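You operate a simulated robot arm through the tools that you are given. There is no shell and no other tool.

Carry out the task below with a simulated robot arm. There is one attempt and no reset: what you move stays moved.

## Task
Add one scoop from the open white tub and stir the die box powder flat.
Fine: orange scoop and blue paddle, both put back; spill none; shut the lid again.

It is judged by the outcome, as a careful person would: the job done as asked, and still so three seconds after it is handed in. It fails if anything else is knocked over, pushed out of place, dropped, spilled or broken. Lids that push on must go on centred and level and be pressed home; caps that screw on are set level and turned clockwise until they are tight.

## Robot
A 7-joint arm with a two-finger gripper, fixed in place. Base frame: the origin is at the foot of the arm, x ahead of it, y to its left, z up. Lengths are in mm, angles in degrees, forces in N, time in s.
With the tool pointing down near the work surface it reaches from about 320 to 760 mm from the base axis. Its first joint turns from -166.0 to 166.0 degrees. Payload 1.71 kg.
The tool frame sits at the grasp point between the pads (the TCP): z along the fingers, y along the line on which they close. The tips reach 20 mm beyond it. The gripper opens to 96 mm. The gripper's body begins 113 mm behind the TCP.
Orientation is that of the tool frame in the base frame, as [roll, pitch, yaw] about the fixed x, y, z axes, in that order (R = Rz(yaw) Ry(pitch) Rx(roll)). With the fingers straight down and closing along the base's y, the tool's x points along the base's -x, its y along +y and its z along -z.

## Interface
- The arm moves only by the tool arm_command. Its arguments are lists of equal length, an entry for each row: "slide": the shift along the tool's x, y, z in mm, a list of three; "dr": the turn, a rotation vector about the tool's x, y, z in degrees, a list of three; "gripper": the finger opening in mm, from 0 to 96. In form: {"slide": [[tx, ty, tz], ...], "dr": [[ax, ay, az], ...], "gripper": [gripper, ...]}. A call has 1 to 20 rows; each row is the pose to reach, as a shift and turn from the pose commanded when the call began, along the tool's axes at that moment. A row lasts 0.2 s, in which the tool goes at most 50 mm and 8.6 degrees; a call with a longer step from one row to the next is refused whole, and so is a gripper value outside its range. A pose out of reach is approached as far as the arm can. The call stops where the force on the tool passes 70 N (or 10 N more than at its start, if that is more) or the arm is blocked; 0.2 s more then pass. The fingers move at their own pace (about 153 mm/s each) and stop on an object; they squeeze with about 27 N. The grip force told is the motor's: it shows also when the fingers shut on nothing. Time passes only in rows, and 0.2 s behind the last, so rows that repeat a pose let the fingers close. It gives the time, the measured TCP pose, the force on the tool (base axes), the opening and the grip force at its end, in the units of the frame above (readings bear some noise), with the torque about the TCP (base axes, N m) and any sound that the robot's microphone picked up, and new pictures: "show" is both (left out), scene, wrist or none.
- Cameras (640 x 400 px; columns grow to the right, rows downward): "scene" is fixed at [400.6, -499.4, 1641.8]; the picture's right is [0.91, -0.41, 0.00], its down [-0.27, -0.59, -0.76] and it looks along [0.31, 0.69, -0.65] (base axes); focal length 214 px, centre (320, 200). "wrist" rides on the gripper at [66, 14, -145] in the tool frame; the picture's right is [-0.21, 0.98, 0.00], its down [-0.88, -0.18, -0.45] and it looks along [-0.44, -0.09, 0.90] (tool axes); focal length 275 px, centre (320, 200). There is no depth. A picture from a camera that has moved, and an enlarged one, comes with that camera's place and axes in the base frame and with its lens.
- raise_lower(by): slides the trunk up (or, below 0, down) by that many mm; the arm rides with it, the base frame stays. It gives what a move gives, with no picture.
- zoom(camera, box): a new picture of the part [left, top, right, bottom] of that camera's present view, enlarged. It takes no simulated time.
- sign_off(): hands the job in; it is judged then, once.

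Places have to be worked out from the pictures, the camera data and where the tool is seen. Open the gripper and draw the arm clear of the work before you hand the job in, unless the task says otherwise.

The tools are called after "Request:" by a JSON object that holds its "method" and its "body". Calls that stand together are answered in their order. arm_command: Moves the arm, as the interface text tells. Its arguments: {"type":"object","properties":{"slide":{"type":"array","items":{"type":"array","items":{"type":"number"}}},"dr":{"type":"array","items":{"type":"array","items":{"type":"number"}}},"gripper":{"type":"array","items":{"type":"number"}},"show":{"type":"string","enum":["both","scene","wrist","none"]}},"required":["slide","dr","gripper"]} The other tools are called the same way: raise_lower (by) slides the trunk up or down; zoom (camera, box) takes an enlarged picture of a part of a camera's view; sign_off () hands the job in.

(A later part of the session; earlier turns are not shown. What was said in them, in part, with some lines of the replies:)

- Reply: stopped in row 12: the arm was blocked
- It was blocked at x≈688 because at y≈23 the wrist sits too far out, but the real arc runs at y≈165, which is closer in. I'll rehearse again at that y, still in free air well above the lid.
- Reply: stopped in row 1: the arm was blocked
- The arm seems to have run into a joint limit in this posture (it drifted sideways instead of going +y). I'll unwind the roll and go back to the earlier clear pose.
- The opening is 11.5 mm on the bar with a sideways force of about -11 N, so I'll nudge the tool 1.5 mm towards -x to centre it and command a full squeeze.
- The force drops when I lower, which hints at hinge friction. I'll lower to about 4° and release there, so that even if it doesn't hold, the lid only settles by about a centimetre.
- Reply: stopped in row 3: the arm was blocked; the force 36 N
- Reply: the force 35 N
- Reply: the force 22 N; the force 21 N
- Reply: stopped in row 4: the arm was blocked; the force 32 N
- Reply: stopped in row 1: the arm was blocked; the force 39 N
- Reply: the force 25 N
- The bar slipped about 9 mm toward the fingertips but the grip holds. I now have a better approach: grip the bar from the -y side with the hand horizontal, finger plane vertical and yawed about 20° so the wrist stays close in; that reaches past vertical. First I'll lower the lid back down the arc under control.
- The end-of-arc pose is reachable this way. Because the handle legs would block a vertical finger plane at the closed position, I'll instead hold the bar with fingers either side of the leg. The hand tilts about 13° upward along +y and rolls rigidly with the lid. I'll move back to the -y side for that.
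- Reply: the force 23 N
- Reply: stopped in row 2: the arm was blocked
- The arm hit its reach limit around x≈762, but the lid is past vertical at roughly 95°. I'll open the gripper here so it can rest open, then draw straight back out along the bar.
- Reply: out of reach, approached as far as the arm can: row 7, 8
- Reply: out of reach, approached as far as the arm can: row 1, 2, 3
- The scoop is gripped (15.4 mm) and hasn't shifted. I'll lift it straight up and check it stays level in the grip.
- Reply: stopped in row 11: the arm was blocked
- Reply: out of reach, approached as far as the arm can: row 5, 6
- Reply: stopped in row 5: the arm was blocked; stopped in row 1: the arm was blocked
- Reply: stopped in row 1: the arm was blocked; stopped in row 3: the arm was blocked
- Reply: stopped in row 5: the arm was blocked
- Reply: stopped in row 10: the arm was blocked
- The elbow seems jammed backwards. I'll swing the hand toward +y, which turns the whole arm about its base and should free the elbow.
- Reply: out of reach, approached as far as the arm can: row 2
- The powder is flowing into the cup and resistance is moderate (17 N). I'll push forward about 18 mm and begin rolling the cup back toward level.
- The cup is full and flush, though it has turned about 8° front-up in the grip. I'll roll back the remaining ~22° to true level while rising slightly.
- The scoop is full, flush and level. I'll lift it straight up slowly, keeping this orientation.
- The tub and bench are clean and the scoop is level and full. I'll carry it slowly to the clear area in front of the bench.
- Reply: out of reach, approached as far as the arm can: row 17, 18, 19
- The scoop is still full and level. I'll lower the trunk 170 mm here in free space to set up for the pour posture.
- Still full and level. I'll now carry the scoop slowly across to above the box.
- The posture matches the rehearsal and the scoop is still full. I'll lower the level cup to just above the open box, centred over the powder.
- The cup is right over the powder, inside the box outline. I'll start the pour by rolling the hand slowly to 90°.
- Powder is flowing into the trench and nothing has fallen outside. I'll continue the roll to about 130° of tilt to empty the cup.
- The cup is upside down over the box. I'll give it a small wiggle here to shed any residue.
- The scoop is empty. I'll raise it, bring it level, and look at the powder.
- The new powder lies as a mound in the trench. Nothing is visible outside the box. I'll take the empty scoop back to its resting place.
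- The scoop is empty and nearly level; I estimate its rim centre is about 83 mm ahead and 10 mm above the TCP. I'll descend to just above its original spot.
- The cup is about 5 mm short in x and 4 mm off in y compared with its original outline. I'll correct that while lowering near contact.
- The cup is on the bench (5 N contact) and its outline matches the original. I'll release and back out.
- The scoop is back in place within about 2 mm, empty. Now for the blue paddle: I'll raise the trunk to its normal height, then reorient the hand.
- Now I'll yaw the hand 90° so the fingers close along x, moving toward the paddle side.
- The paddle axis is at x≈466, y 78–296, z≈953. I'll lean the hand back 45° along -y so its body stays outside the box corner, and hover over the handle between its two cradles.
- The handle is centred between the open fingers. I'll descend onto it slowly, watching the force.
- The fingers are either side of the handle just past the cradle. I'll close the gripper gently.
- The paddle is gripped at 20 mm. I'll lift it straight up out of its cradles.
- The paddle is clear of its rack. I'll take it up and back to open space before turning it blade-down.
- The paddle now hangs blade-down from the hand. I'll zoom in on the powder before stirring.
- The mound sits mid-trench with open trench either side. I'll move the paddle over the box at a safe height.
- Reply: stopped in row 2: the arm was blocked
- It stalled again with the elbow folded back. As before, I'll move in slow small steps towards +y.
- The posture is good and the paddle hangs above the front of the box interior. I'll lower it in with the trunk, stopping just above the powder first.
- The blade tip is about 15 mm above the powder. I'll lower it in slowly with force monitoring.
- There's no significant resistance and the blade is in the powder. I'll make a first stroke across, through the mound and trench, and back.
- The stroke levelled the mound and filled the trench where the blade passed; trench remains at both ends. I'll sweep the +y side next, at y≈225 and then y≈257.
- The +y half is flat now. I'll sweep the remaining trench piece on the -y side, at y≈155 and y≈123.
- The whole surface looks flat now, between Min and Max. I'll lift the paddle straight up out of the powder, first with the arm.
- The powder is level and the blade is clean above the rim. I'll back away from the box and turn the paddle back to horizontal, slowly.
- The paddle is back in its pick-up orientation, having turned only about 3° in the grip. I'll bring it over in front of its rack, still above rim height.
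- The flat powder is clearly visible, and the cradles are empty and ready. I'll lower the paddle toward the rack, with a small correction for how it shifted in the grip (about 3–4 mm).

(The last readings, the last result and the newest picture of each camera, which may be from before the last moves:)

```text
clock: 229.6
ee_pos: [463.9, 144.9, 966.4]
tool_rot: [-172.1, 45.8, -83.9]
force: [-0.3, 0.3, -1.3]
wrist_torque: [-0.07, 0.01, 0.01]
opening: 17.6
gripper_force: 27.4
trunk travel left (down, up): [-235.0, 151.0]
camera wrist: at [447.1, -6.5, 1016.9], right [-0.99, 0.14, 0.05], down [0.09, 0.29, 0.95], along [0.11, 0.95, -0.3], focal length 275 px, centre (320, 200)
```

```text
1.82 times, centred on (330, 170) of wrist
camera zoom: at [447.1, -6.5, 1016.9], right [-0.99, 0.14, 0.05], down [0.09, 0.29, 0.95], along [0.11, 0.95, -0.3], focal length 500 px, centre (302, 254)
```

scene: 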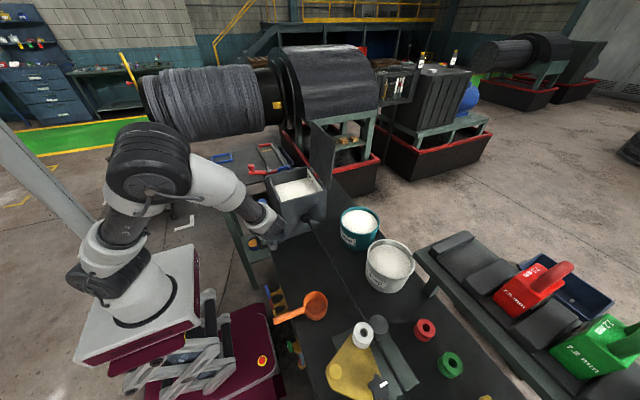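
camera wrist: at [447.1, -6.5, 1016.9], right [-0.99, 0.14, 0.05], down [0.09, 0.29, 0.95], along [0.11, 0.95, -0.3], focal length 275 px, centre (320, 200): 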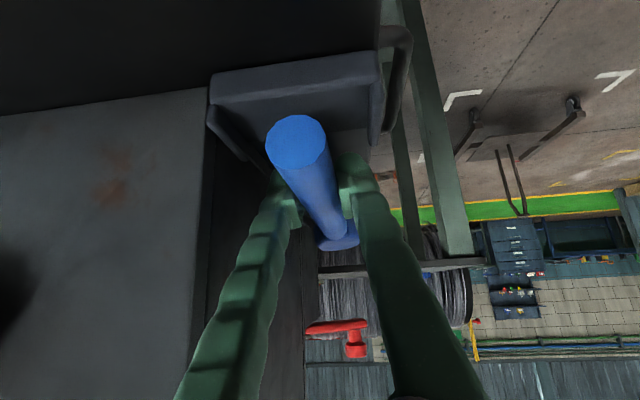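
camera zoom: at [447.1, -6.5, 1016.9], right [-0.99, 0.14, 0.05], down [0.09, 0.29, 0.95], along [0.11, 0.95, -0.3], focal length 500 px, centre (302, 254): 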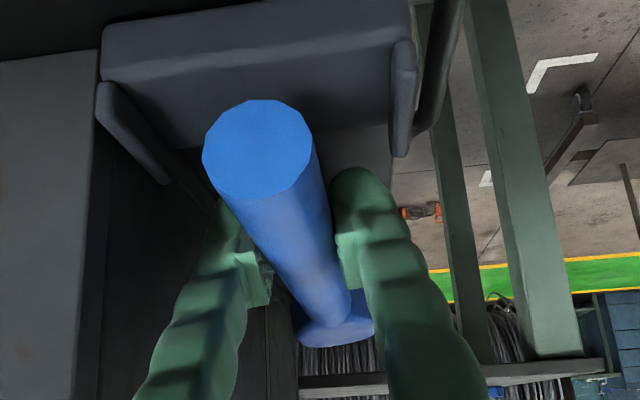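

The paddle is about 2 mm off in x and y relative to its original seat in the cradle. I'll correct that and lower onto the cradle.

Request:
{"method": "arm_command", "body": {"slide": [[2, -0.6, 2.8], [4.2, -0.6, 5.5], [5.5, -0.6, 7.3], [5.5, -0.6, 7.3]], "dr": [[0, 0, 0], [0, 0, 0], [0, 0, 0], [0, 0, 0]], "gripper": [0, 0, 0, 0], "show": "wrist"}}

Request:
{"method": "zoom", "body": {"camera": "wrist", "box": [220, 60, 440, 280]}}

```text
clock: 230.6
ee_pos: [465.1, 146.2, 959.0]
tool_rot: [-172.2, 45.8, -83.8]
force: [-0.3, 0.5, -0.4]
wrist_torque: [-0.09, -0.01, 0.0]
opening: 17.8
gripper_force: 27.1
trunk travel left (down, up): [-235.0, 151.0]
camera wrist: at [448.4, -5.2, 1009.0], right [-0.99, 0.14, 0.05], down [0.09, 0.29, 0.95], along [0.11, 0.95, -0.3], focal length 275 px, centre (320, 200)
```

wrist: 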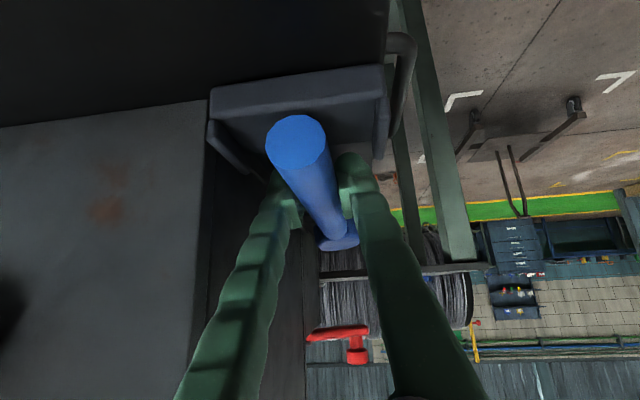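

```text
1.82 times, centred on (330, 170) of wrist
camera zoom: at [448.4, -5.2, 1009.0], right [-0.99, 0.14, 0.05], down [0.09, 0.29, 0.95], along [0.11, 0.95, -0.3], focal length 500 px, centre (302, 254)
```

zoom: 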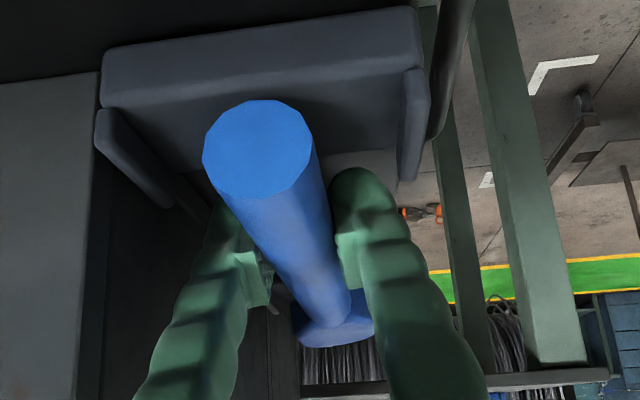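

Lateral alignment now matches the original. The handle end still sits about 6 mm high, so I'll lower in small steps until I feel contact.

Request:
{"method": "arm_command", "body": {"slide": [[1.4, 0.2, 1.4], [2.2, 0.3, 2.1], [2.9, 0.4, 2.8], [2.9, 0.4, 2.8]], "dr": [[0, 0, 0], [0, 0, 0], [0, 0, 0], [0, 0, 0]], "gripper": [0, 0, 0, 0], "show": "none"}}

Request:
{"method": "zoom", "body": {"camera": "wrist", "box": [220, 60, 440, 280]}}

```text
clock: 231.6
ee_pos: [466.2, 145.9, 953.1]
tool_rot: [-172.0, 45.8, -83.9]
force: [1.1, 0.2, 5.4]
wrist_torque: [-0.39, -0.01, 0.01]
opening: 17.9
gripper_force: 26.6
trunk travel left (down, up): [-235.0, 151.0]
```

```text
1.82 times, centred on (330, 170) of wrist
camera zoom: at [448.4, -4.7, 1005.2], right [-0.99, 0.14, 0.05], down [0.09, 0.29, 0.95], along [0.11, 0.95, -0.3], focal length 500 px, centre (302, 254)
```

zoom: 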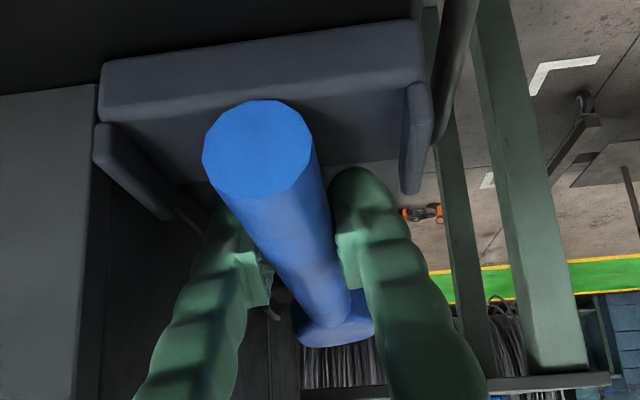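

The handle end is resting on its cradle (5 N). I'll open the gripper gradually to let the paddle settle.

Request:
{"method": "arm_command", "body": {"slide": [[0, 0, 0], [0, 0, 0], [0, 0, 0], [0, 0, 0], [0, 0, 0], [0, 0, 0]], "dr": [[0, 0, 0], [0, 0, 0], [0, 0, 0], [0, 0, 0], [0, 0, 0], [0, 0, 0]], "gripper": [18, 20, 22, 26, 32, 38], "show": "wrist"}}

Request:
{"method": "zoom", "body": {"camera": "wrist", "box": [220, 60, 440, 280]}}

```text
clock: 233.0
ee_pos: [466.5, 146.6, 955.1]
tool_rot: [-172.1, 45.8, -83.8]
force: [0.5, -0.1, -0.5]
wrist_torque: [-0.01, -0.02, -0.02]
opening: 37.9
gripper_force: 0.0
trunk travel left (down, up): [-235.0, 151.0]
camera wrist: at [448.3, -4.7, 1004.9], right [-0.99, 0.14, 0.05], down [0.09, 0.29, 0.95], along [0.11, 0.95, -0.3], focal length 275 px, centre (320, 200)
```

wrist: 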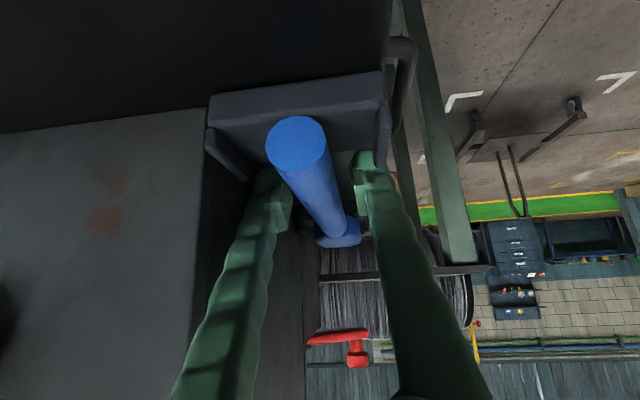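

```text
1.82 times, centred on (330, 170) of wrist
camera zoom: at [448.3, -4.7, 1004.9], right [-0.99, 0.14, 0.05], down [0.09, 0.29, 0.95], along [0.11, 0.95, -0.3], focal length 500 px, centre (302, 254)
```

zoom: 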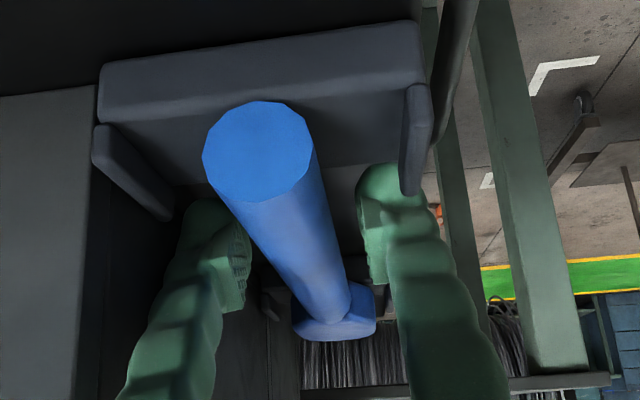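

The paddle has settled in the cradle. I'll withdraw straight up and take a look at it.

Request:
{"method": "arm_command", "body": {"slide": [[-7, -1, -7], [-21, -3, -20.7], [-43, -6, -41.4], [-65, -9, -62], [-86, -12, -83], [-108, -15, -104], [-130, -18, -124], [-152, -21, -145], [-152, -21, -145]], "dr": [[0, 0, 0], [0, 0, 0], [0, 0, 0], [0, 0, 0], [0, 0, 0], [0, 0, 0], [0, 0, 0], [0, 0, 0], [0, 0, 0]], "gripper": [38, 38, 38, 40, 40, 40, 40, 40, 40], "show": "both"}}

Request:
{"method": "zoom", "body": {"camera": "scene", "box": [220, 150, 340, 270]}}

```text
clock: 235.0
ee_pos: [466.7, 146.8, 1165.4]
tool_rot: [-172.3, 45.7, -84.1]
force: [0.3, 0.4, -0.6]
wrist_torque: [0.0, 0.05, -0.02]
opening: 40.3
gripper_force: 0.0
trunk travel left (down, up): [-235.0, 151.0]
camera wrist: at [448.9, -5.5, 1215.6], right [-0.99, 0.14, 0.05], down [0.09, 0.29, 0.95], along [0.12, 0.95, -0.3], focal length 275 px, centre (320, 200)
```

scene: 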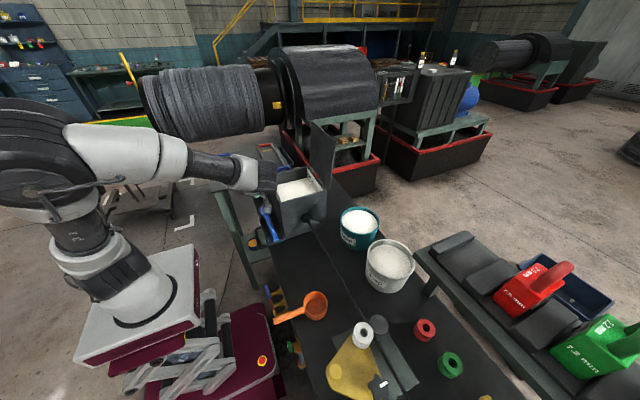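
wrist: 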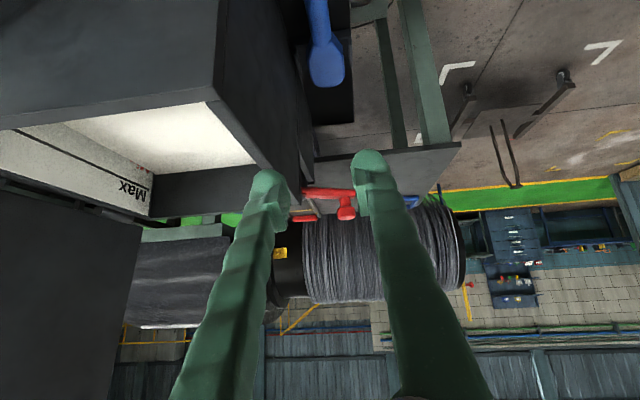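

```text
3.33 times, centred on (280, 210) of scene
camera zoom: at [400.6, -499.4, 1641.8], right [0.91, -0.41, 0.0], down [-0.27, -0.59, -0.76], along [0.31, 0.69, -0.65], focal length 715 px, centre (453, 167)
```

zoom: 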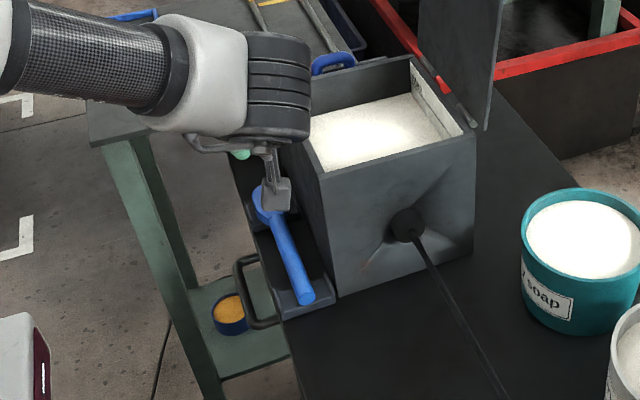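

The paddle is back in its rack. Now the lid: it rests at about 98°, with its bar near (762,159,1284). I'll raise the trunk for reach, as I did when opening.

Request:
{"method": "raise_lower", "body": {"by": 150}}

Request:
{"method": "arm_command", "body": {"slide": [[2, 0, -12], [4, 0, -24], [6, 0, -36], [8, 0, -48], [10, 0, -60], [12, 0, -72], [14, -8, -84], [16, -16, -96], [18, -24, -108], [18, -30, -118], [18, -30, -118]], "dr": [[0, -4.5, 0], [0, -9, 0], [0, -13.5, 0], [0, -18, 0], [0, -22.5, 0], [0, -27, 0], [0, -31.5, 0], [0, -36, 0], [0, -40.5, 0], [0, -45, 0], [0, -45, 0]], "gripper": [44, 44, 44, 44, 44, 44, 44, 44, 44, 44, 44], "show": "both"}}

```text
clock: 236.7
ee_pos: [465.7, 146.0, 1315.6]
tool_rot: [-172.3, 45.6, -84.1]
force: [0.0, 0.1, 0.9]
wrist_torque: [0.0, 0.02, -0.02]
opening: 40.2
gripper_force: 0.1
trunk travel left (down, up): [-385.0, 1.0]
```

```text
clock: 239.1
ee_pos: [488.8, 49.5, 1386.6]
tool_rot: [-78.6, 84.4, 11.8]
force: [-0.3, 0.2, -0.2]
wrist_torque: [-0.04, -0.02, 0.0]
opening: 43.9
gripper_force: 0.1
trunk travel left (down, up): [-385.0, 1.0]
camera wrist: at [483.0, -95.9, 1316.1], right [-0.99, -0.01, 0.11], down [0.1, -0.46, 0.88], along [0.04, 0.89, 0.46], focal length 275 px, centre (320, 200)
```

scene: 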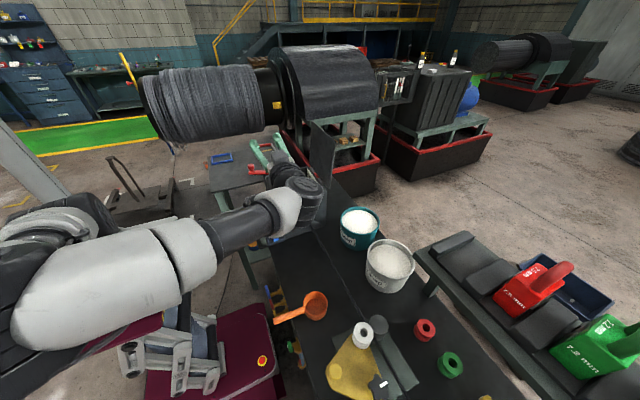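
wrist: 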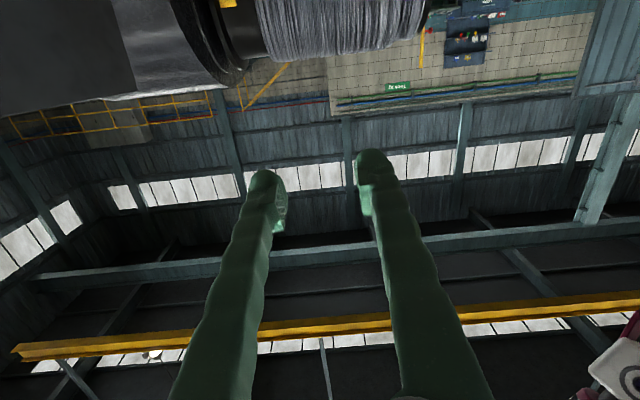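

The tool is horizontal along +y. I'll roll it to the lid-grip orientation in free air.

Request:
{"method": "arm_command", "body": {"slide": [[2, -1, -3], [5, -2.5, -6], [7, -4, -9], [10, -5, -12], [12, -6.5, -15], [14, -8, -18], [17, -9, -21], [19, -10.5, -25], [22, -12, -28], [24, -13, -31], [26, -14.5, -35], [29, -16, -38], [31, -16.8, -40.7], [31, -16.8, -40.7]], "dr": [[0.98, -0.6, 7.9], [1.95, -1.2, 15.8], [2.9, -1.9, 23.7], [3.9, -2.5, 31.6], [4.9, -3.1, 39.5], [5.9, -3.7, 47.4], [6.8, -4.4, 55.3], [7.8, -5, 63.2], [8.8, -5.6, 71.1], [9.8, -6.2, 79], [10.7, -6.9, 86.9], [11.7, -7.5, 94.8], [12.7, -8.1, 102.7], [12.7, -8.1, 102.7]], "gripper": [50, 50, 50, 50, 50, 50, 50, 50, 50, 50, 50, 50, 50, 50], "show": "both"}}

```text
clock: 242.1
ee_pos: [509.3, 7.8, 1356.5]
tool_rot: [92.0, -7.7, 167.4]
force: [-0.3, 0.2, 0.0]
wrist_torque: [-0.01, 0.01, 0.03]
opening: 50.0
gripper_force: 0.0
trunk travel left (down, up): [-385.0, 1.0]
camera wrist: at [418.0, -120.5, 1383.1], right [0.33, -0.04, 0.94], down [0.73, -0.62, -0.28], along [0.6, 0.78, -0.18], focal length 275 px, centre (320, 200)
```

scene: 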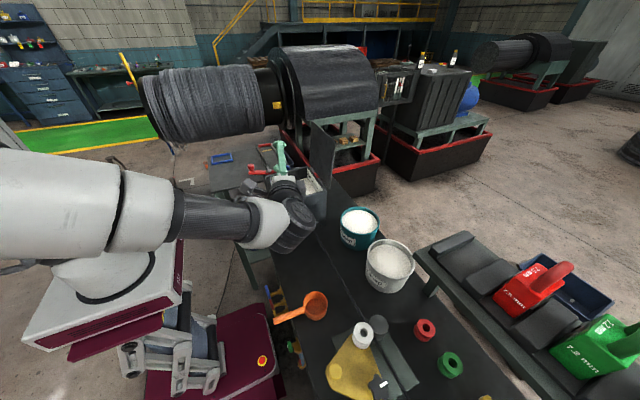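
wrist: 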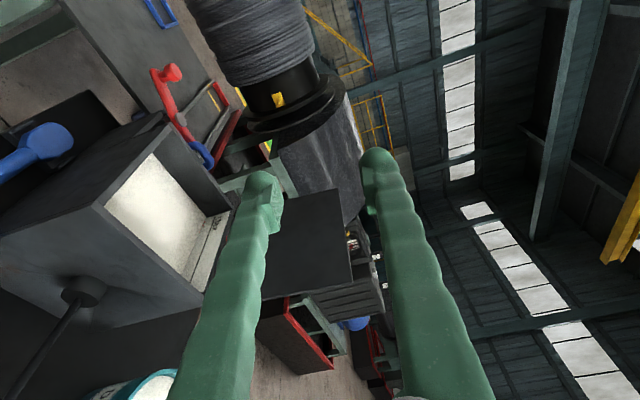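

Orientation matched. I'll move across to the pre-grasp point beside the open lid, staying on the -y side of it.

Request:
{"method": "arm_command", "body": {"slide": [[-27.7, -4.5, 10.5], [-55.4, -9, 21], [-83, -13.5, 31.5], [-110.8, -18, 42], [-138.4, -22.5, 52.6], [-166, -27, 63], [-193.8, -31.5, 73.6], [-221.5, -36, 84.1], [-221.5, -36, 84.1]], "dr": [[0, 0, 0], [0, 0, 0], [0, 0, 0], [0, 0, 0], [0, 0, 0], [0, 0, 0], [0, 0, 0], [0, 0, 0], [0, 0, 0]], "gripper": [50, 50, 50, 50, 50, 50, 50, 50, 50], "show": "both"}}

Request:
{"method": "zoom", "body": {"camera": "wrist", "box": [200, 60, 460, 260]}}

Request:
{"method": "zoom", "body": {"camera": "scene", "box": [260, 100, 400, 220]}}

```text
clock: 244.1
ee_pos: [738.5, 43.0, 1291.3]
tool_rot: [92.1, -7.7, 167.5]
force: [-0.1, -0.3, -0.3]
wrist_torque: [-0.01, 0.01, 0.0]
opening: 50.0
gripper_force: 0.1
trunk travel left (down, up): [-385.0, 1.0]
camera wrist: at [647.3, -85.4, 1317.2], right [0.33, -0.04, 0.94], down [0.73, -0.62, -0.28], along [0.6, 0.78, -0.18], focal length 275 px, centre (320, 200)
```

scene: 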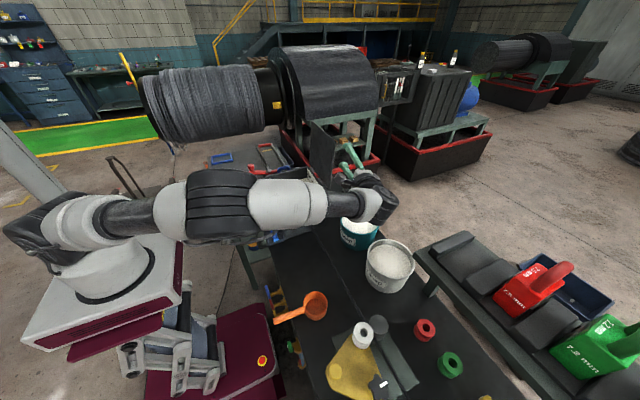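
wrist: 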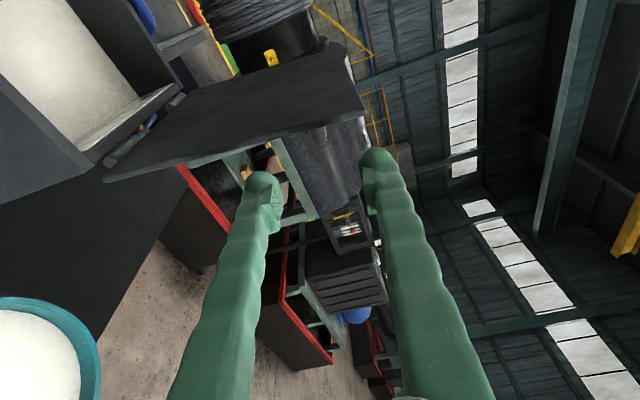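

```text
2.00 times, centred on (330, 160) of wrist
camera zoom: at [647.3, -85.4, 1317.2], right [0.33, -0.04, 0.94], down [0.73, -0.62, -0.28], along [0.6, 0.78, -0.18], focal length 551 px, centre (300, 280)
```

zoom: 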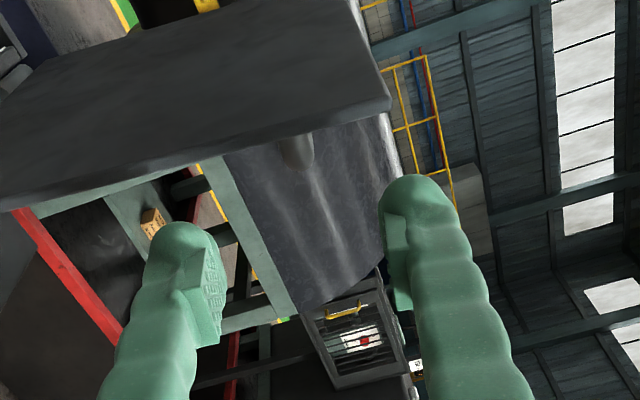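

```text
3.33 times, centred on (330, 160) of scene
camera zoom: at [400.6, -499.4, 1641.8], right [0.91, -0.41, 0.0], down [-0.27, -0.59, -0.76], along [0.31, 0.69, -0.65], focal length 715 px, centre (287, 333)
```

zoom: 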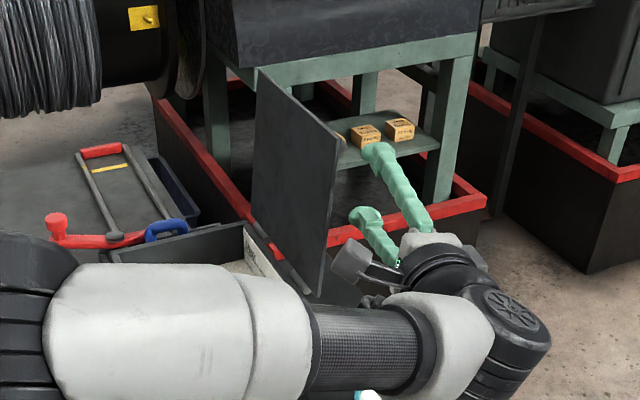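

The handle's end shows just beyond the lid edge at about (752–760, 140, 1286), matching expectation. I'll advance the open fingers along the bar slowly, watching the force.

Request:
{"method": "arm_command", "body": {"slide": [[0.3, -0.3, 14.6], [0.5, -0.6, 29.3], [0.8, -0.9, 44], [1.1, -1.2, 58.6], [1.4, -1.5, 73.2], [1.6, -1.9, 87.9], [1.9, -2.2, 102.5], [2.2, -2.5, 117.2], [2.2, -2.5, 117.2]], "dr": [[0, 0, 0], [0, 0, 0], [0, 0, 0], [0, 0, 0], [0, 0, 0], [0, 0, 0], [0, 0, 0], [0, 0, 0], [0, 0, 0]], "gripper": [50, 50, 50, 50, 50, 50, 50, 50, 50], "show": "both"}}

Request:
{"method": "zoom", "body": {"camera": "scene", "box": [260, 100, 400, 220]}}

```text
clock: 246.1
ee_pos: [760.6, 156.7, 1284.2]
tool_rot: [92.1, -7.7, 167.6]
force: [0.3, 0.6, 0.7]
wrist_torque: [-0.01, -0.02, 0.01]
opening: 49.9
gripper_force: 0.0
trunk travel left (down, up): [-385.0, 1.0]
camera wrist: at [669.1, 28.0, 1311.1], right [0.33, -0.04, 0.94], down [0.73, -0.62, -0.28], along [0.6, 0.78, -0.18], focal length 275 px, centre (320, 200)
```

scene: 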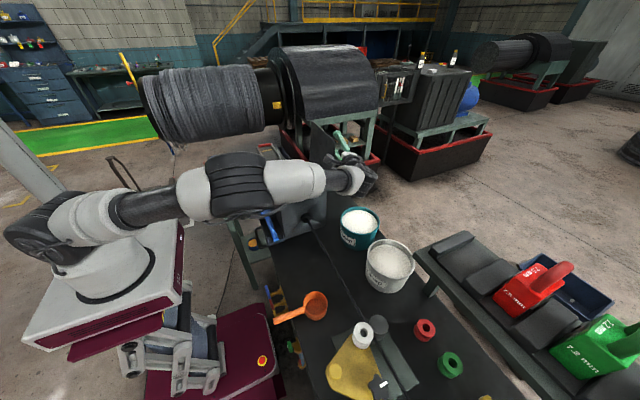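
wrist: 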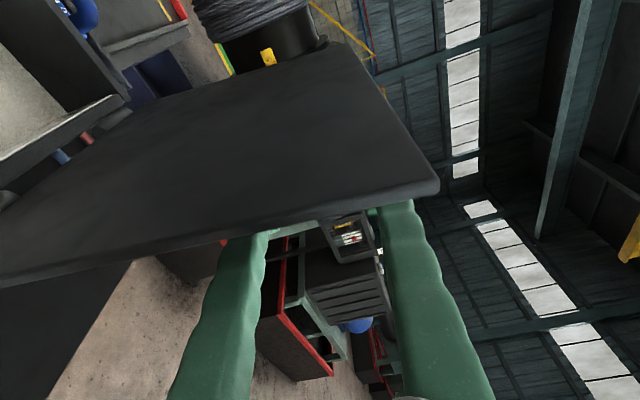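

```text
3.33 times, centred on (330, 160) of scene
camera zoom: at [400.6, -499.4, 1641.8], right [0.91, -0.41, 0.0], down [-0.27, -0.59, -0.76], along [0.31, 0.69, -0.65], focal length 715 px, centre (287, 333)
```

zoom: 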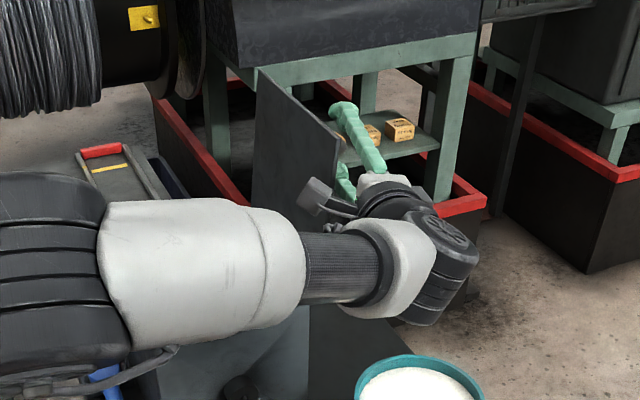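

Comparing with the opening pictures, the lid rests at about 93–94°, so the bar is nearer x≈750. I'll shift about 9 mm towards -x so that the pads centre on it, then close.

Request:
{"method": "arm_command", "body": {"slide": [[4.4, 0, -1], [8.8, -0.2, -1.9], [8.8, -0.2, -1.9]], "dr": [[0, 0, 0], [0, 0, 0], [0, 0, 0]], "gripper": [50, 50, 50], "show": "wrist"}}

Request:
{"method": "arm_command", "body": {"slide": [[0, 0, 0], [0, 0, 0], [0, 0, 0], [0, 0, 0]], "dr": [[0, 0, 0], [0, 0, 0], [0, 0, 0], [0, 0, 0]], "gripper": [36, 24, 12, 0], "show": "both"}}

```text
clock: 246.9
ee_pos: [751.1, 157.2, 1285.0]
tool_rot: [92.1, -7.5, 167.5]
force: [-0.4, -0.4, 0.0]
wrist_torque: [-0.01, 0.0, 0.01]
opening: 50.4
gripper_force: 0.1
trunk travel left (down, up): [-385.0, 1.0]
camera wrist: at [659.3, 27.9, 1311.5], right [0.33, -0.04, 0.94], down [0.73, -0.62, -0.28], along [0.6, 0.78, -0.18], focal length 275 px, centre (320, 200)
```

wrist: 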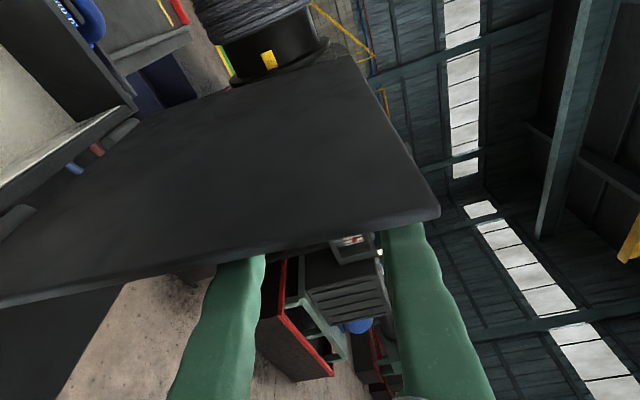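

```text
clock: 247.9
ee_pos: [750.6, 157.9, 1290.4]
tool_rot: [91.8, -7.4, 167.4]
force: [11.0, 1.6, 23.7]
wrist_torque: [0.31, -0.12, -0.08]
opening: 12.8
gripper_force: 35.4
trunk travel left (down, up): [-385.0, 1.0]
camera wrist: at [659.1, 28.3, 1314.8], right [0.33, -0.04, 0.94], down [0.73, -0.62, -0.28], along [0.6, 0.78, -0.17], focal length 275 px, centre (320, 200)
```

scene: 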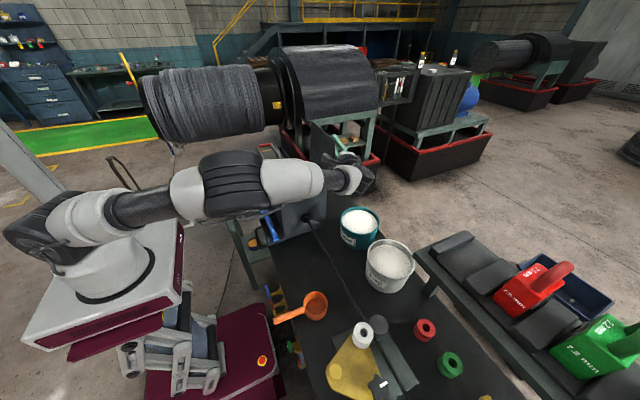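
wrist: 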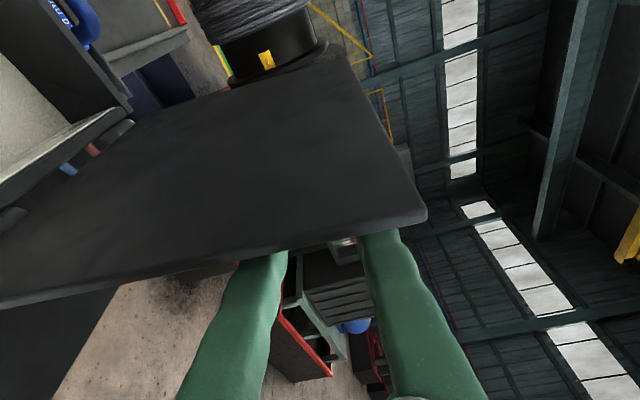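

The bar is held (12.8 mm), but the arm sits about 5 mm low relative to it (24 N). I'll raise slightly to relax that before swinging.

Request:
{"method": "arm_command", "body": {"slide": [[0, 2.5, 0], [0, 5, 0], [0, 5, 0]], "dr": [[0, 0, 0], [0, 0, 0], [0, 0, 0]], "gripper": [0, 0, 0], "show": "none"}}

```text
clock: 248.7
ee_pos: [751.2, 156.8, 1289.7]
tool_rot: [92.1, -7.5, 167.5]
force: [6.6, 2.2, 16.8]
wrist_torque: [0.25, -0.06, -0.27]
opening: 12.5
gripper_force: 34.8
trunk travel left (down, up): [-385.0, 1.0]
```

The hinge fits (703,1130). I'll swing the lid back along its arc, rolling the hand with it: first 32°.

Request:
{"method": "arm_command", "body": {"slide": [[5.6, 1.5, -1.2], [11.2, 2.9, -2.5], [22.6, 3.4, -5], [33.9, 3.3, -7.5], [45.2, 2.3, -10], [56.4, 0.5, -12.5], [67.4, -2.1, -14.9], [78.3, -5.6, -17.3], [88.8, -9.8, -19.6], [88.8, -9.8, -19.6]], "dr": [[-0.43, 0, -1.95], [-0.86, 0, -3.9], [-1.73, 0, -7.8], [-2.6, -0.1, -11.7], [-3.5, -0.1, -15.6], [-4.3, -0.1, -19.5], [-5.2, -0.1, -23.4], [-6, -0.1, -27.3], [-6.9, -0.2, -31.2], [-6.9, -0.2, -31.2]], "gripper": [0, 0, 0, 0, 0, 0, 0, 0, 0, 0], "show": "both"}}

```text
clock: 250.9
ee_pos: [658.5, 156.5, 1291.2]
tool_rot: [84.6, 23.8, 166.3]
force: [-2.9, -4.9, 3.0]
wrist_torque: [0.1, -0.05, -0.14]
opening: 12.8
gripper_force: 34.9
trunk travel left (down, up): [-385.0, 1.0]
camera wrist: at [566.3, 28.4, 1264.5], right [-0.22, -0.04, 0.98], down [0.77, -0.62, 0.15], along [0.6, 0.78, 0.17], focal length 275 px, centre (320, 200)
```

scene: 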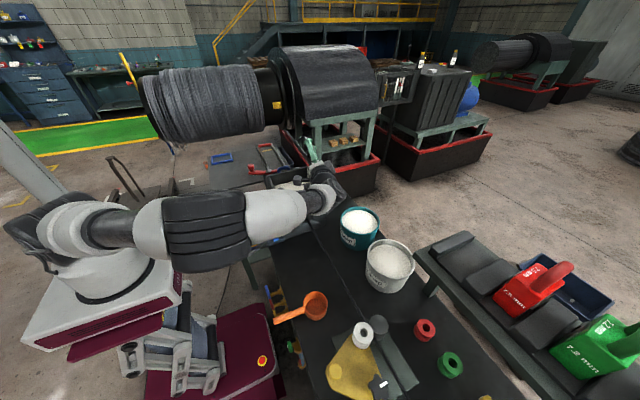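
wrist: 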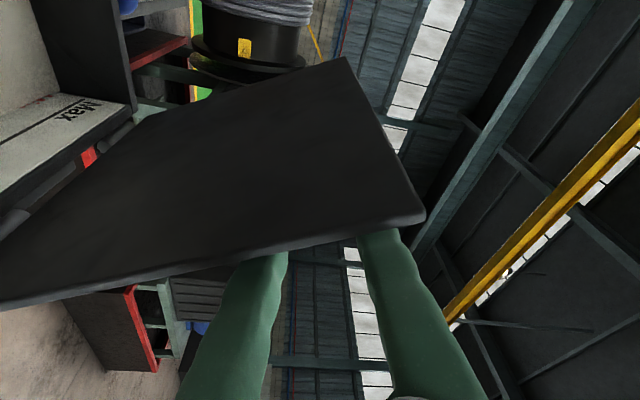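

Forces are low. I'll continue another 32° down.

Request:
{"method": "arm_command", "body": {"slide": [[11.2, 1.4, -2.5], [22.6, 1.9, -5], [33.9, 1.8, -7.5], [45.2, 0.8, -10], [56.4, -1, -12.5], [67.4, -3.6, -14.9], [78.3, -7.1, -17.3], [88.8, -11.3, -19.6], [88.8, -11.3, -19.6]], "dr": [[-0.86, 0, -3.9], [-1.73, 0, -7.8], [-2.6, -0.1, -11.7], [-3.5, -0.1, -15.6], [-4.3, -0.1, -19.5], [-5.2, -0.1, -23.4], [-6, -0.1, -27.3], [-6.9, -0.2, -31.2], [-6.9, -0.2, -31.2]], "gripper": [0, 0, 0, 0, 0, 0, 0, 0, 0], "show": "scene"}}

```text
clock: 252.9
ee_pos: [578.9, 157.3, 1244.5]
tool_rot: [72.2, 54.4, 158.2]
force: [-2.4, -4.5, -1.2]
wrist_torque: [0.06, -0.07, -0.04]
opening: 13.0
gripper_force: 35.3
trunk travel left (down, up): [-385.0, 1.0]
```

scene: 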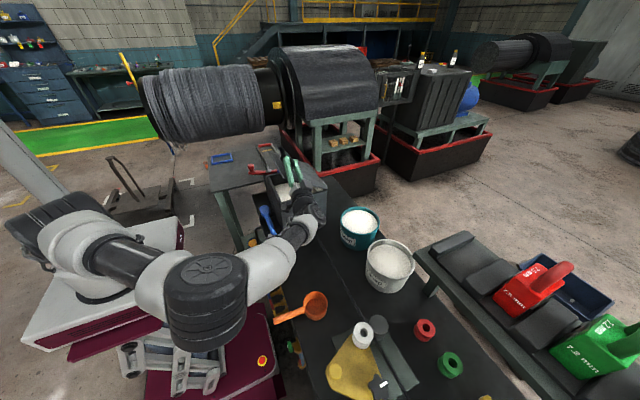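

Request:
{"method": "arm_command", "body": {"slide": [[11.2, 1.4, -2.5], [22.6, 1.9, -5], [33.9, 1.8, -7.5], [45.2, 0.8, -10], [56.4, -1, -12.5], [67.4, -3.6, -14.9], [72.9, -5.3, -16.1], [72.9, -5.3, -16.1]], "dr": [[-0.86, 0, -3.9], [-1.73, 0, -7.8], [-2.6, -0.1, -11.7], [-3.5, -0.1, -15.6], [-4.3, -0.1, -19.5], [-5.2, -0.1, -23.4], [-5.6, -0.1, -25.4], [-5.6, -0.1, -25.4]], "gripper": [0, 0, 0, 0, 0, 0, 0, 0], "show": "scene"}}

Request:
{"method": "zoom", "body": {"camera": "scene", "box": [230, 130, 350, 250]}}

```text
clock: 254.7
ee_pos: [542.1, 156.8, 1180.5]
tool_rot: [32.4, 75.5, 121.3]
force: [-8.5, 3.3, 0.9]
wrist_torque: [0.14, -0.07, 0.11]
opening: 12.4
gripper_force: 34.7
trunk travel left (down, up): [-385.0, 1.0]
```

scene: 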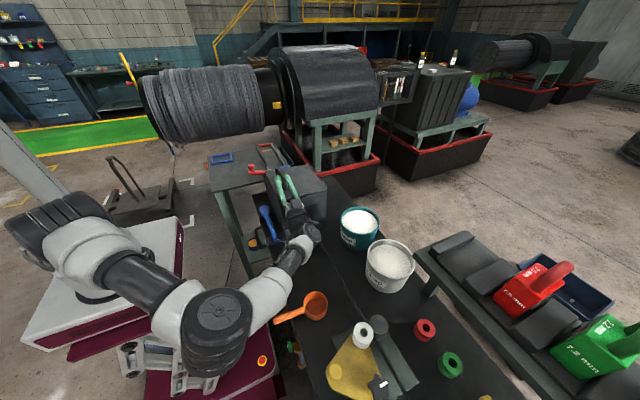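

```text
3.33 times, centred on (290, 190) of scene
camera zoom: at [400.6, -499.4, 1641.8], right [0.91, -0.41, 0.0], down [-0.27, -0.59, -0.76], along [0.31, 0.69, -0.65], focal length 715 px, centre (420, 233)
```

zoom: 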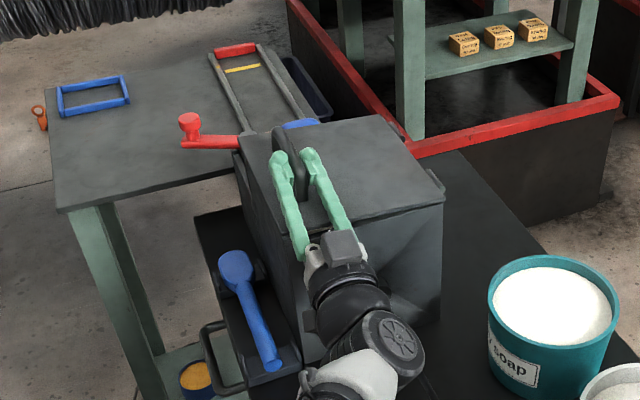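

The lid is about 5° from shut, and the paddle sits exactly where it did at the start. I'll close the last few degrees gently until contact.

Request:
{"method": "arm_command", "body": {"slide": [[4.2, 0.5, -0.9], [8.4, 1, -1.9], [12, 1.4, -2.7], [14.5, 1.6, -3.2], [14.5, 1.6, -3.2]], "dr": [[-0.3, 0, -1.5], [-0.65, 0, -2.9], [-0.93, 0, -4.2], [-1.1, 0, -5], [-1.1, 0, -5]], "gripper": [0, 0, 0, 0, 0], "show": "scene"}}

Request:
{"method": "zoom", "body": {"camera": "scene", "box": [250, 140, 340, 230]}}

```text
clock: 255.9
ee_pos: [540.6, 157.3, 1167.9]
tool_rot: [11.7, 77.1, 101.0]
force: [0.3, 4.0, 21.1]
wrist_torque: [0.06, 0.0, 0.02]
opening: 12.4
gripper_force: 35.1
trunk travel left (down, up): [-385.0, 1.0]
```

scene: 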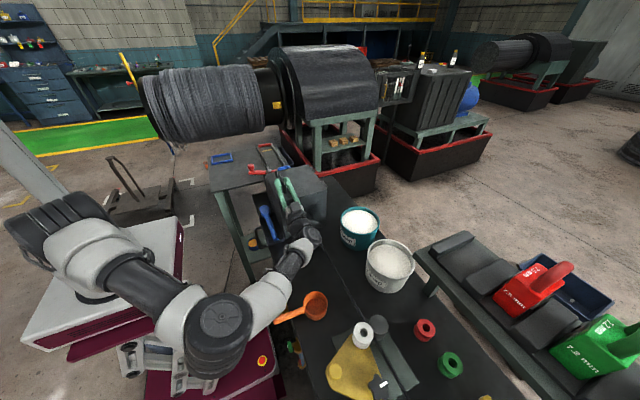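

```text
4.44 times, centred on (295, 185) of scene
camera zoom: at [400.6, -499.4, 1641.8], right [0.91, -0.41, 0.0], down [-0.27, -0.59, -0.76], along [0.31, 0.69, -0.65], focal length 953 px, centre (431, 267)
```

zoom: 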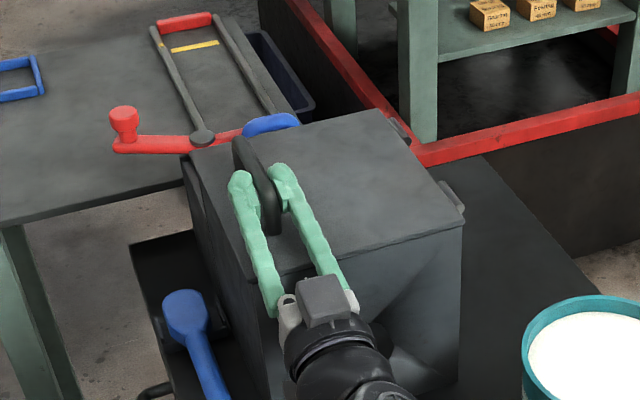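

The lid is seated (21 N against the box rim). I'll open the gripper and back straight out along the bar.

Request:
{"method": "arm_command", "body": {"slide": [[0, 0, 0], [0, 0, 0], [0, 0, 0], [0, 0, -15], [0, 0, -40], [0, 0, -70], [0, 0, -100], [0, 0, -130], [0, 0, -130]], "dr": [[0, 0, 0], [0, 0, 0], [0, 0, 0], [0, 0, 0], [0, 0, 0], [0, 0, 0], [0, 0, 0], [0, 0, 0], [0, 0, 0]], "gripper": [16, 28, 44, 44, 44, 44, 44, 44, 44], "show": "both"}}

Request:
{"method": "zoom", "body": {"camera": "scene", "box": [240, 140, 340, 250]}}

```text
clock: 257.9
ee_pos: [538.7, 30.2, 1135.1]
tool_rot: [12.8, 77.2, 102.2]
force: [0.2, -0.7, 0.4]
wrist_torque: [-0.01, 0.0, -0.01]
opening: 44.3
gripper_force: 0.2
trunk travel left (down, up): [-385.0, 1.0]
camera wrist: at [519.5, -98.7, 1039.4], right [-0.97, -0.04, 0.25], down [0.22, -0.62, 0.75], along [0.13, 0.78, 0.61], focal length 275 px, centre (320, 200)
```

scene: 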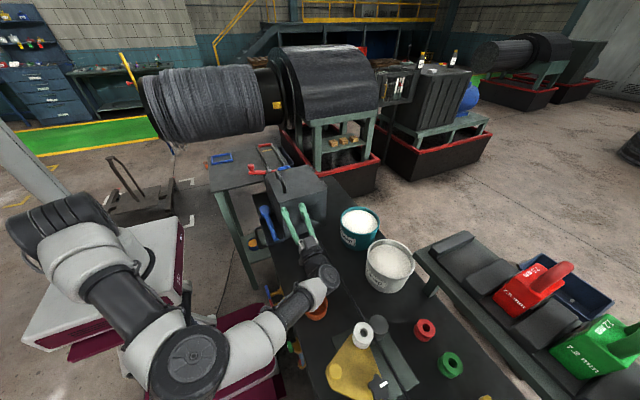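
wrist: 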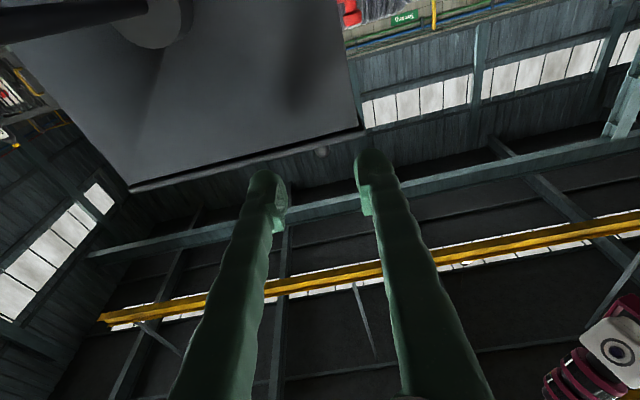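

```text
3.64 times, centred on (290, 195) of scene
camera zoom: at [400.6, -499.4, 1641.8], right [0.91, -0.41, 0.0], down [-0.27, -0.59, -0.76], along [0.31, 0.69, -0.65], focal length 780 px, centre (429, 218)
```

zoom: 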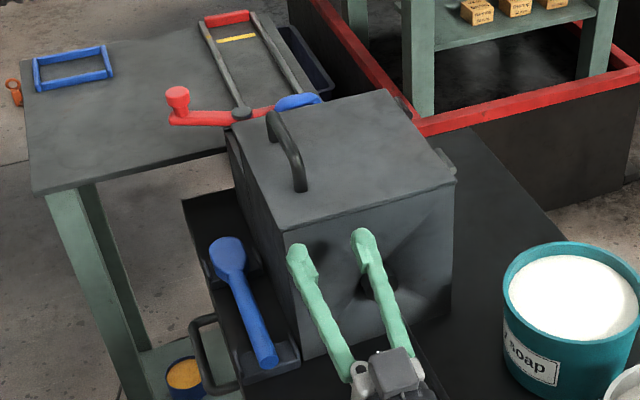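

The lid is shut flush and the paddle is in place. My wrist is now close above the scoop, so I'll check that it hasn't touched.

Request:
{"method": "zoom", "body": {"camera": "scene", "box": [240, 230, 400, 350]}}

```text
3.33 times, centred on (320, 290) of scene
camera zoom: at [400.6, -499.4, 1641.8], right [0.91, -0.41, 0.0], down [-0.27, -0.59, -0.76], along [0.31, 0.69, -0.65], focal length 715 px, centre (320, -100)
```

zoom: 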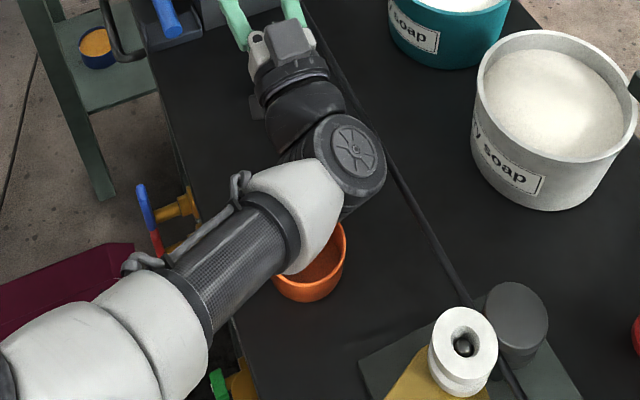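

The scoop's outline is exactly where it should be, untouched. I'll lift straight up, away from everything.

Request:
{"method": "arm_command", "body": {"slide": [[-20, 1, 4.4], [-45, 2.2, 10], [-75, 3.7, 16.6], [-105, 5.3, 23.3], [-135, 6.8, 30], [-165, 8.3, 36.6], [-165, 8.3, 36.6]], "dr": [[0, 0, 0], [0, 0, 0], [0, 0, 0], [0, 0, 0], [0, 0, 0], [0, 0, 0], [0, 0, 0]], "gripper": [44, 44, 44, 44, 44, 44, 44], "show": "scene"}}

```text
clock: 259.5
ee_pos: [538.2, 27.4, 1306.0]
tool_rot: [12.7, 77.2, 102.1]
force: [-0.7, -0.3, 0.4]
wrist_torque: [-0.02, 0.03, 0.03]
opening: 44.2
gripper_force: 0.0
trunk travel left (down, up): [-385.0, 1.0]
```

scene: 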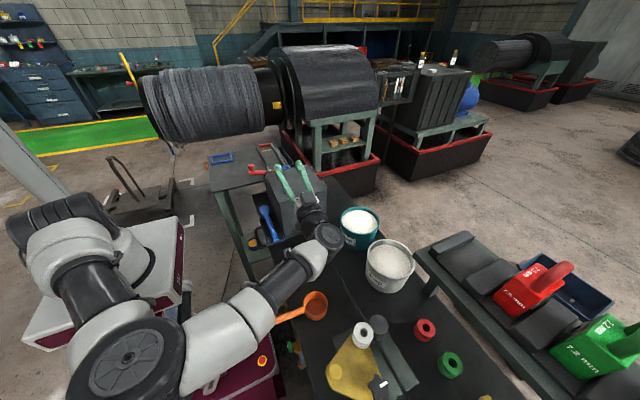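

Request:
{"method": "arm_command", "body": {"slide": [[-3, 5, 5], [-6, 10, 11], [-10, 15, 16], [-13, 19, 22], [-16, 24, 27], [-20, 29, 33], [-23, 34, 38], [-26, 39, 43], [-30, 44, 49], [-33, 49, 54], [-36, 53, 60], [-40, 58, 65], [-42.7, 63.1, 70.6], [-42.7, 63.1, 70.6]], "dr": [[0, 7.9, 0], [0, 15.7, 0], [0, 23.6, 0], [0, 31.4, 0], [0, 39.3, 0], [0, 47.1, 0], [0, 55, 0], [0, 62.8, 0], [0, 70.7, 0], [0, 78.5, 0], [0, 86.4, 0], [0, 94.2, 0], [0, 102, 0], [0, 102, 0]], "gripper": [60, 80, 96, 96, 96, 96, 96, 96, 96, 96, 96, 96, 96, 96], "show": "both"}}

```text
clock: 262.5
ee_pos: [477.7, 89.9, 1365.9]
tool_rot: [177.2, 0.2, -90.6]
force: [-0.2, 0.2, 0.3]
wrist_torque: [0.03, 0.0, -0.01]
opening: 96.0
gripper_force: 0.1
trunk travel left (down, up): [-385.0, 1.0]
camera wrist: at [471.4, 22.8, 1509.3], right [-0.98, 0.21, 0.05], down [0.21, 0.87, 0.44], along [0.05, 0.44, -0.9], focal length 275 px, centre (320, 200)
```

scene: 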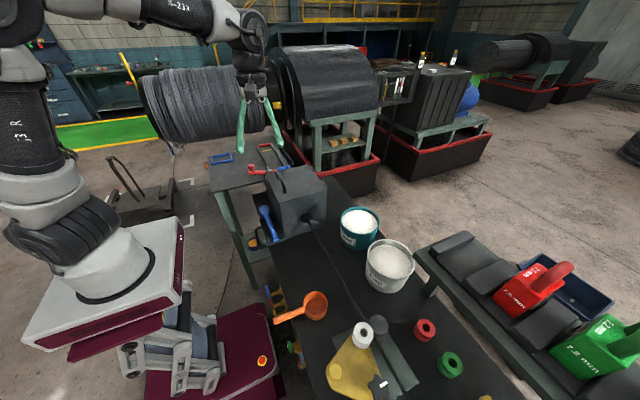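
wrist: 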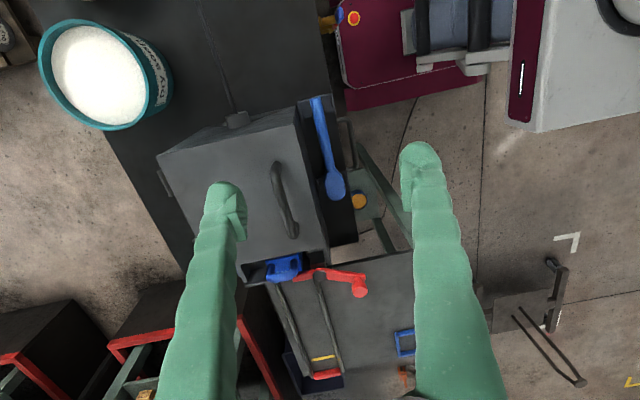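

Everything is clear of the work. I'll zoom in for a final check of the lid, paddle, scoop, tubs and bench for spills or displacement.

Request:
{"method": "zoom", "body": {"camera": "scene", "box": [200, 130, 440, 280]}}

Request:
{"method": "zoom", "body": {"camera": "scene", "box": [240, 250, 500, 400]}}

Request:
{"method": "zoom", "body": {"camera": "wrist", "box": [150, 70, 400, 290]}}

Request:
{"method": "zoom", "body": {"camera": "scene", "box": [220, 250, 360, 360]}}

```text
2.67 times, centred on (320, 205) of scene
camera zoom: at [400.6, -499.4, 1641.8], right [0.91, -0.41, 0.0], down [-0.27, -0.59, -0.76], along [0.31, 0.69, -0.65], focal length 572 px, centre (320, 187)
```

zoom: 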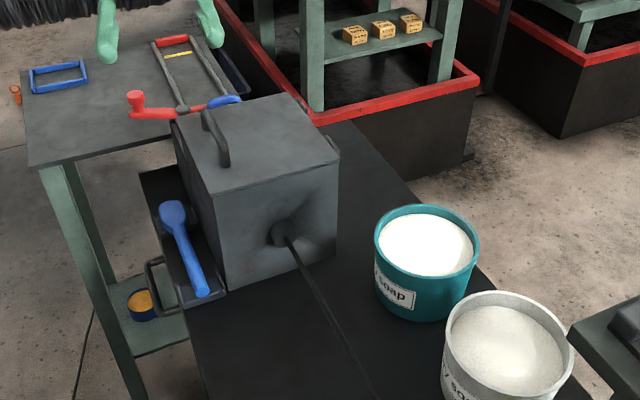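

```text
2.46 times, centred on (370, 325) of scene
camera zoom: at [400.6, -499.4, 1641.8], right [0.91, -0.41, 0.0], down [-0.27, -0.59, -0.76], along [0.31, 0.69, -0.65], focal length 528 px, centre (197, -108)
```

zoom: 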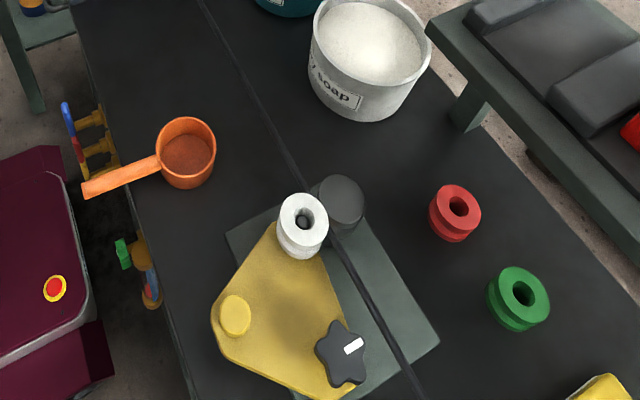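

```text
1.82 times, centred on (275, 180) of wrist
camera zoom: at [471.4, 22.8, 1509.3], right [-0.98, 0.21, 0.05], down [0.21, 0.87, 0.44], along [0.05, 0.44, -0.9], focal length 500 px, centre (402, 236)
```

zoom: 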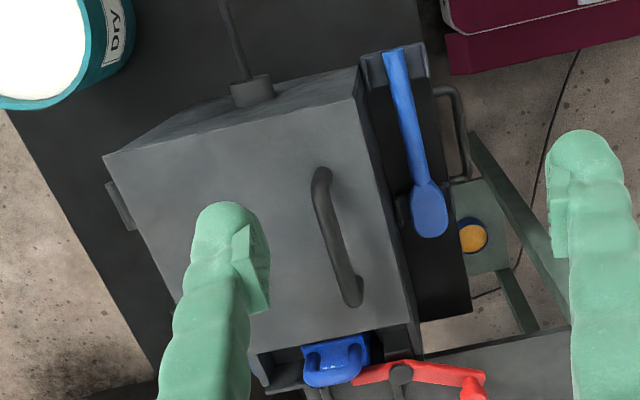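

```text
3.64 times, centred on (290, 305) of scene
camera zoom: at [400.6, -499.4, 1641.8], right [0.91, -0.41, 0.0], down [-0.27, -0.59, -0.76], along [0.31, 0.69, -0.65], focal length 780 px, centre (429, -182)
```

zoom: 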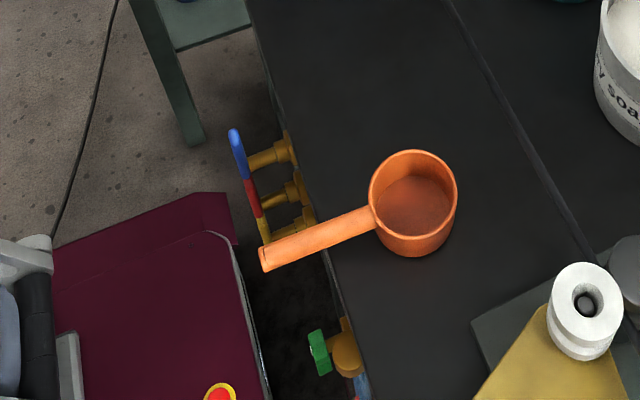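

The lid is shut flush, and the paddle is back in its cradle. The empty scoop is back on its spot within a few millimetres of where it started. I see no spilled powder, nothing else looks disturbed, and the gripper is open and clear, so I'm handing the job in.

Request:
{"method": "sign_off", "body": {}}

```text
The job is handed in.
```

I added one scoop from the white tub to the die box, stirred the powder flat, and handed the job in. I haven't seen the judged result.

- **Powder:** the scoop came out of the tub full and emptied completely into the box. After stirring, the trench and mound were gone. The surface was flat, between the Min and Max marks.
- **Orange scoop:** it is back on its spot, empty, about 2–3 mm from where it started.
- **Blue paddle:** it is back in its cradle, matching its starting position in the pictures.
- **Lid:** it is shut and flush with the box. It would not stay part-open, so I opened it past vertical, then swung it down and pressed it closed.
- **Spills and surroundings:** I saw no powder outside the box or tub. Everything else looked as it did at the start.

The arm is clear of the bench with the gripper open.
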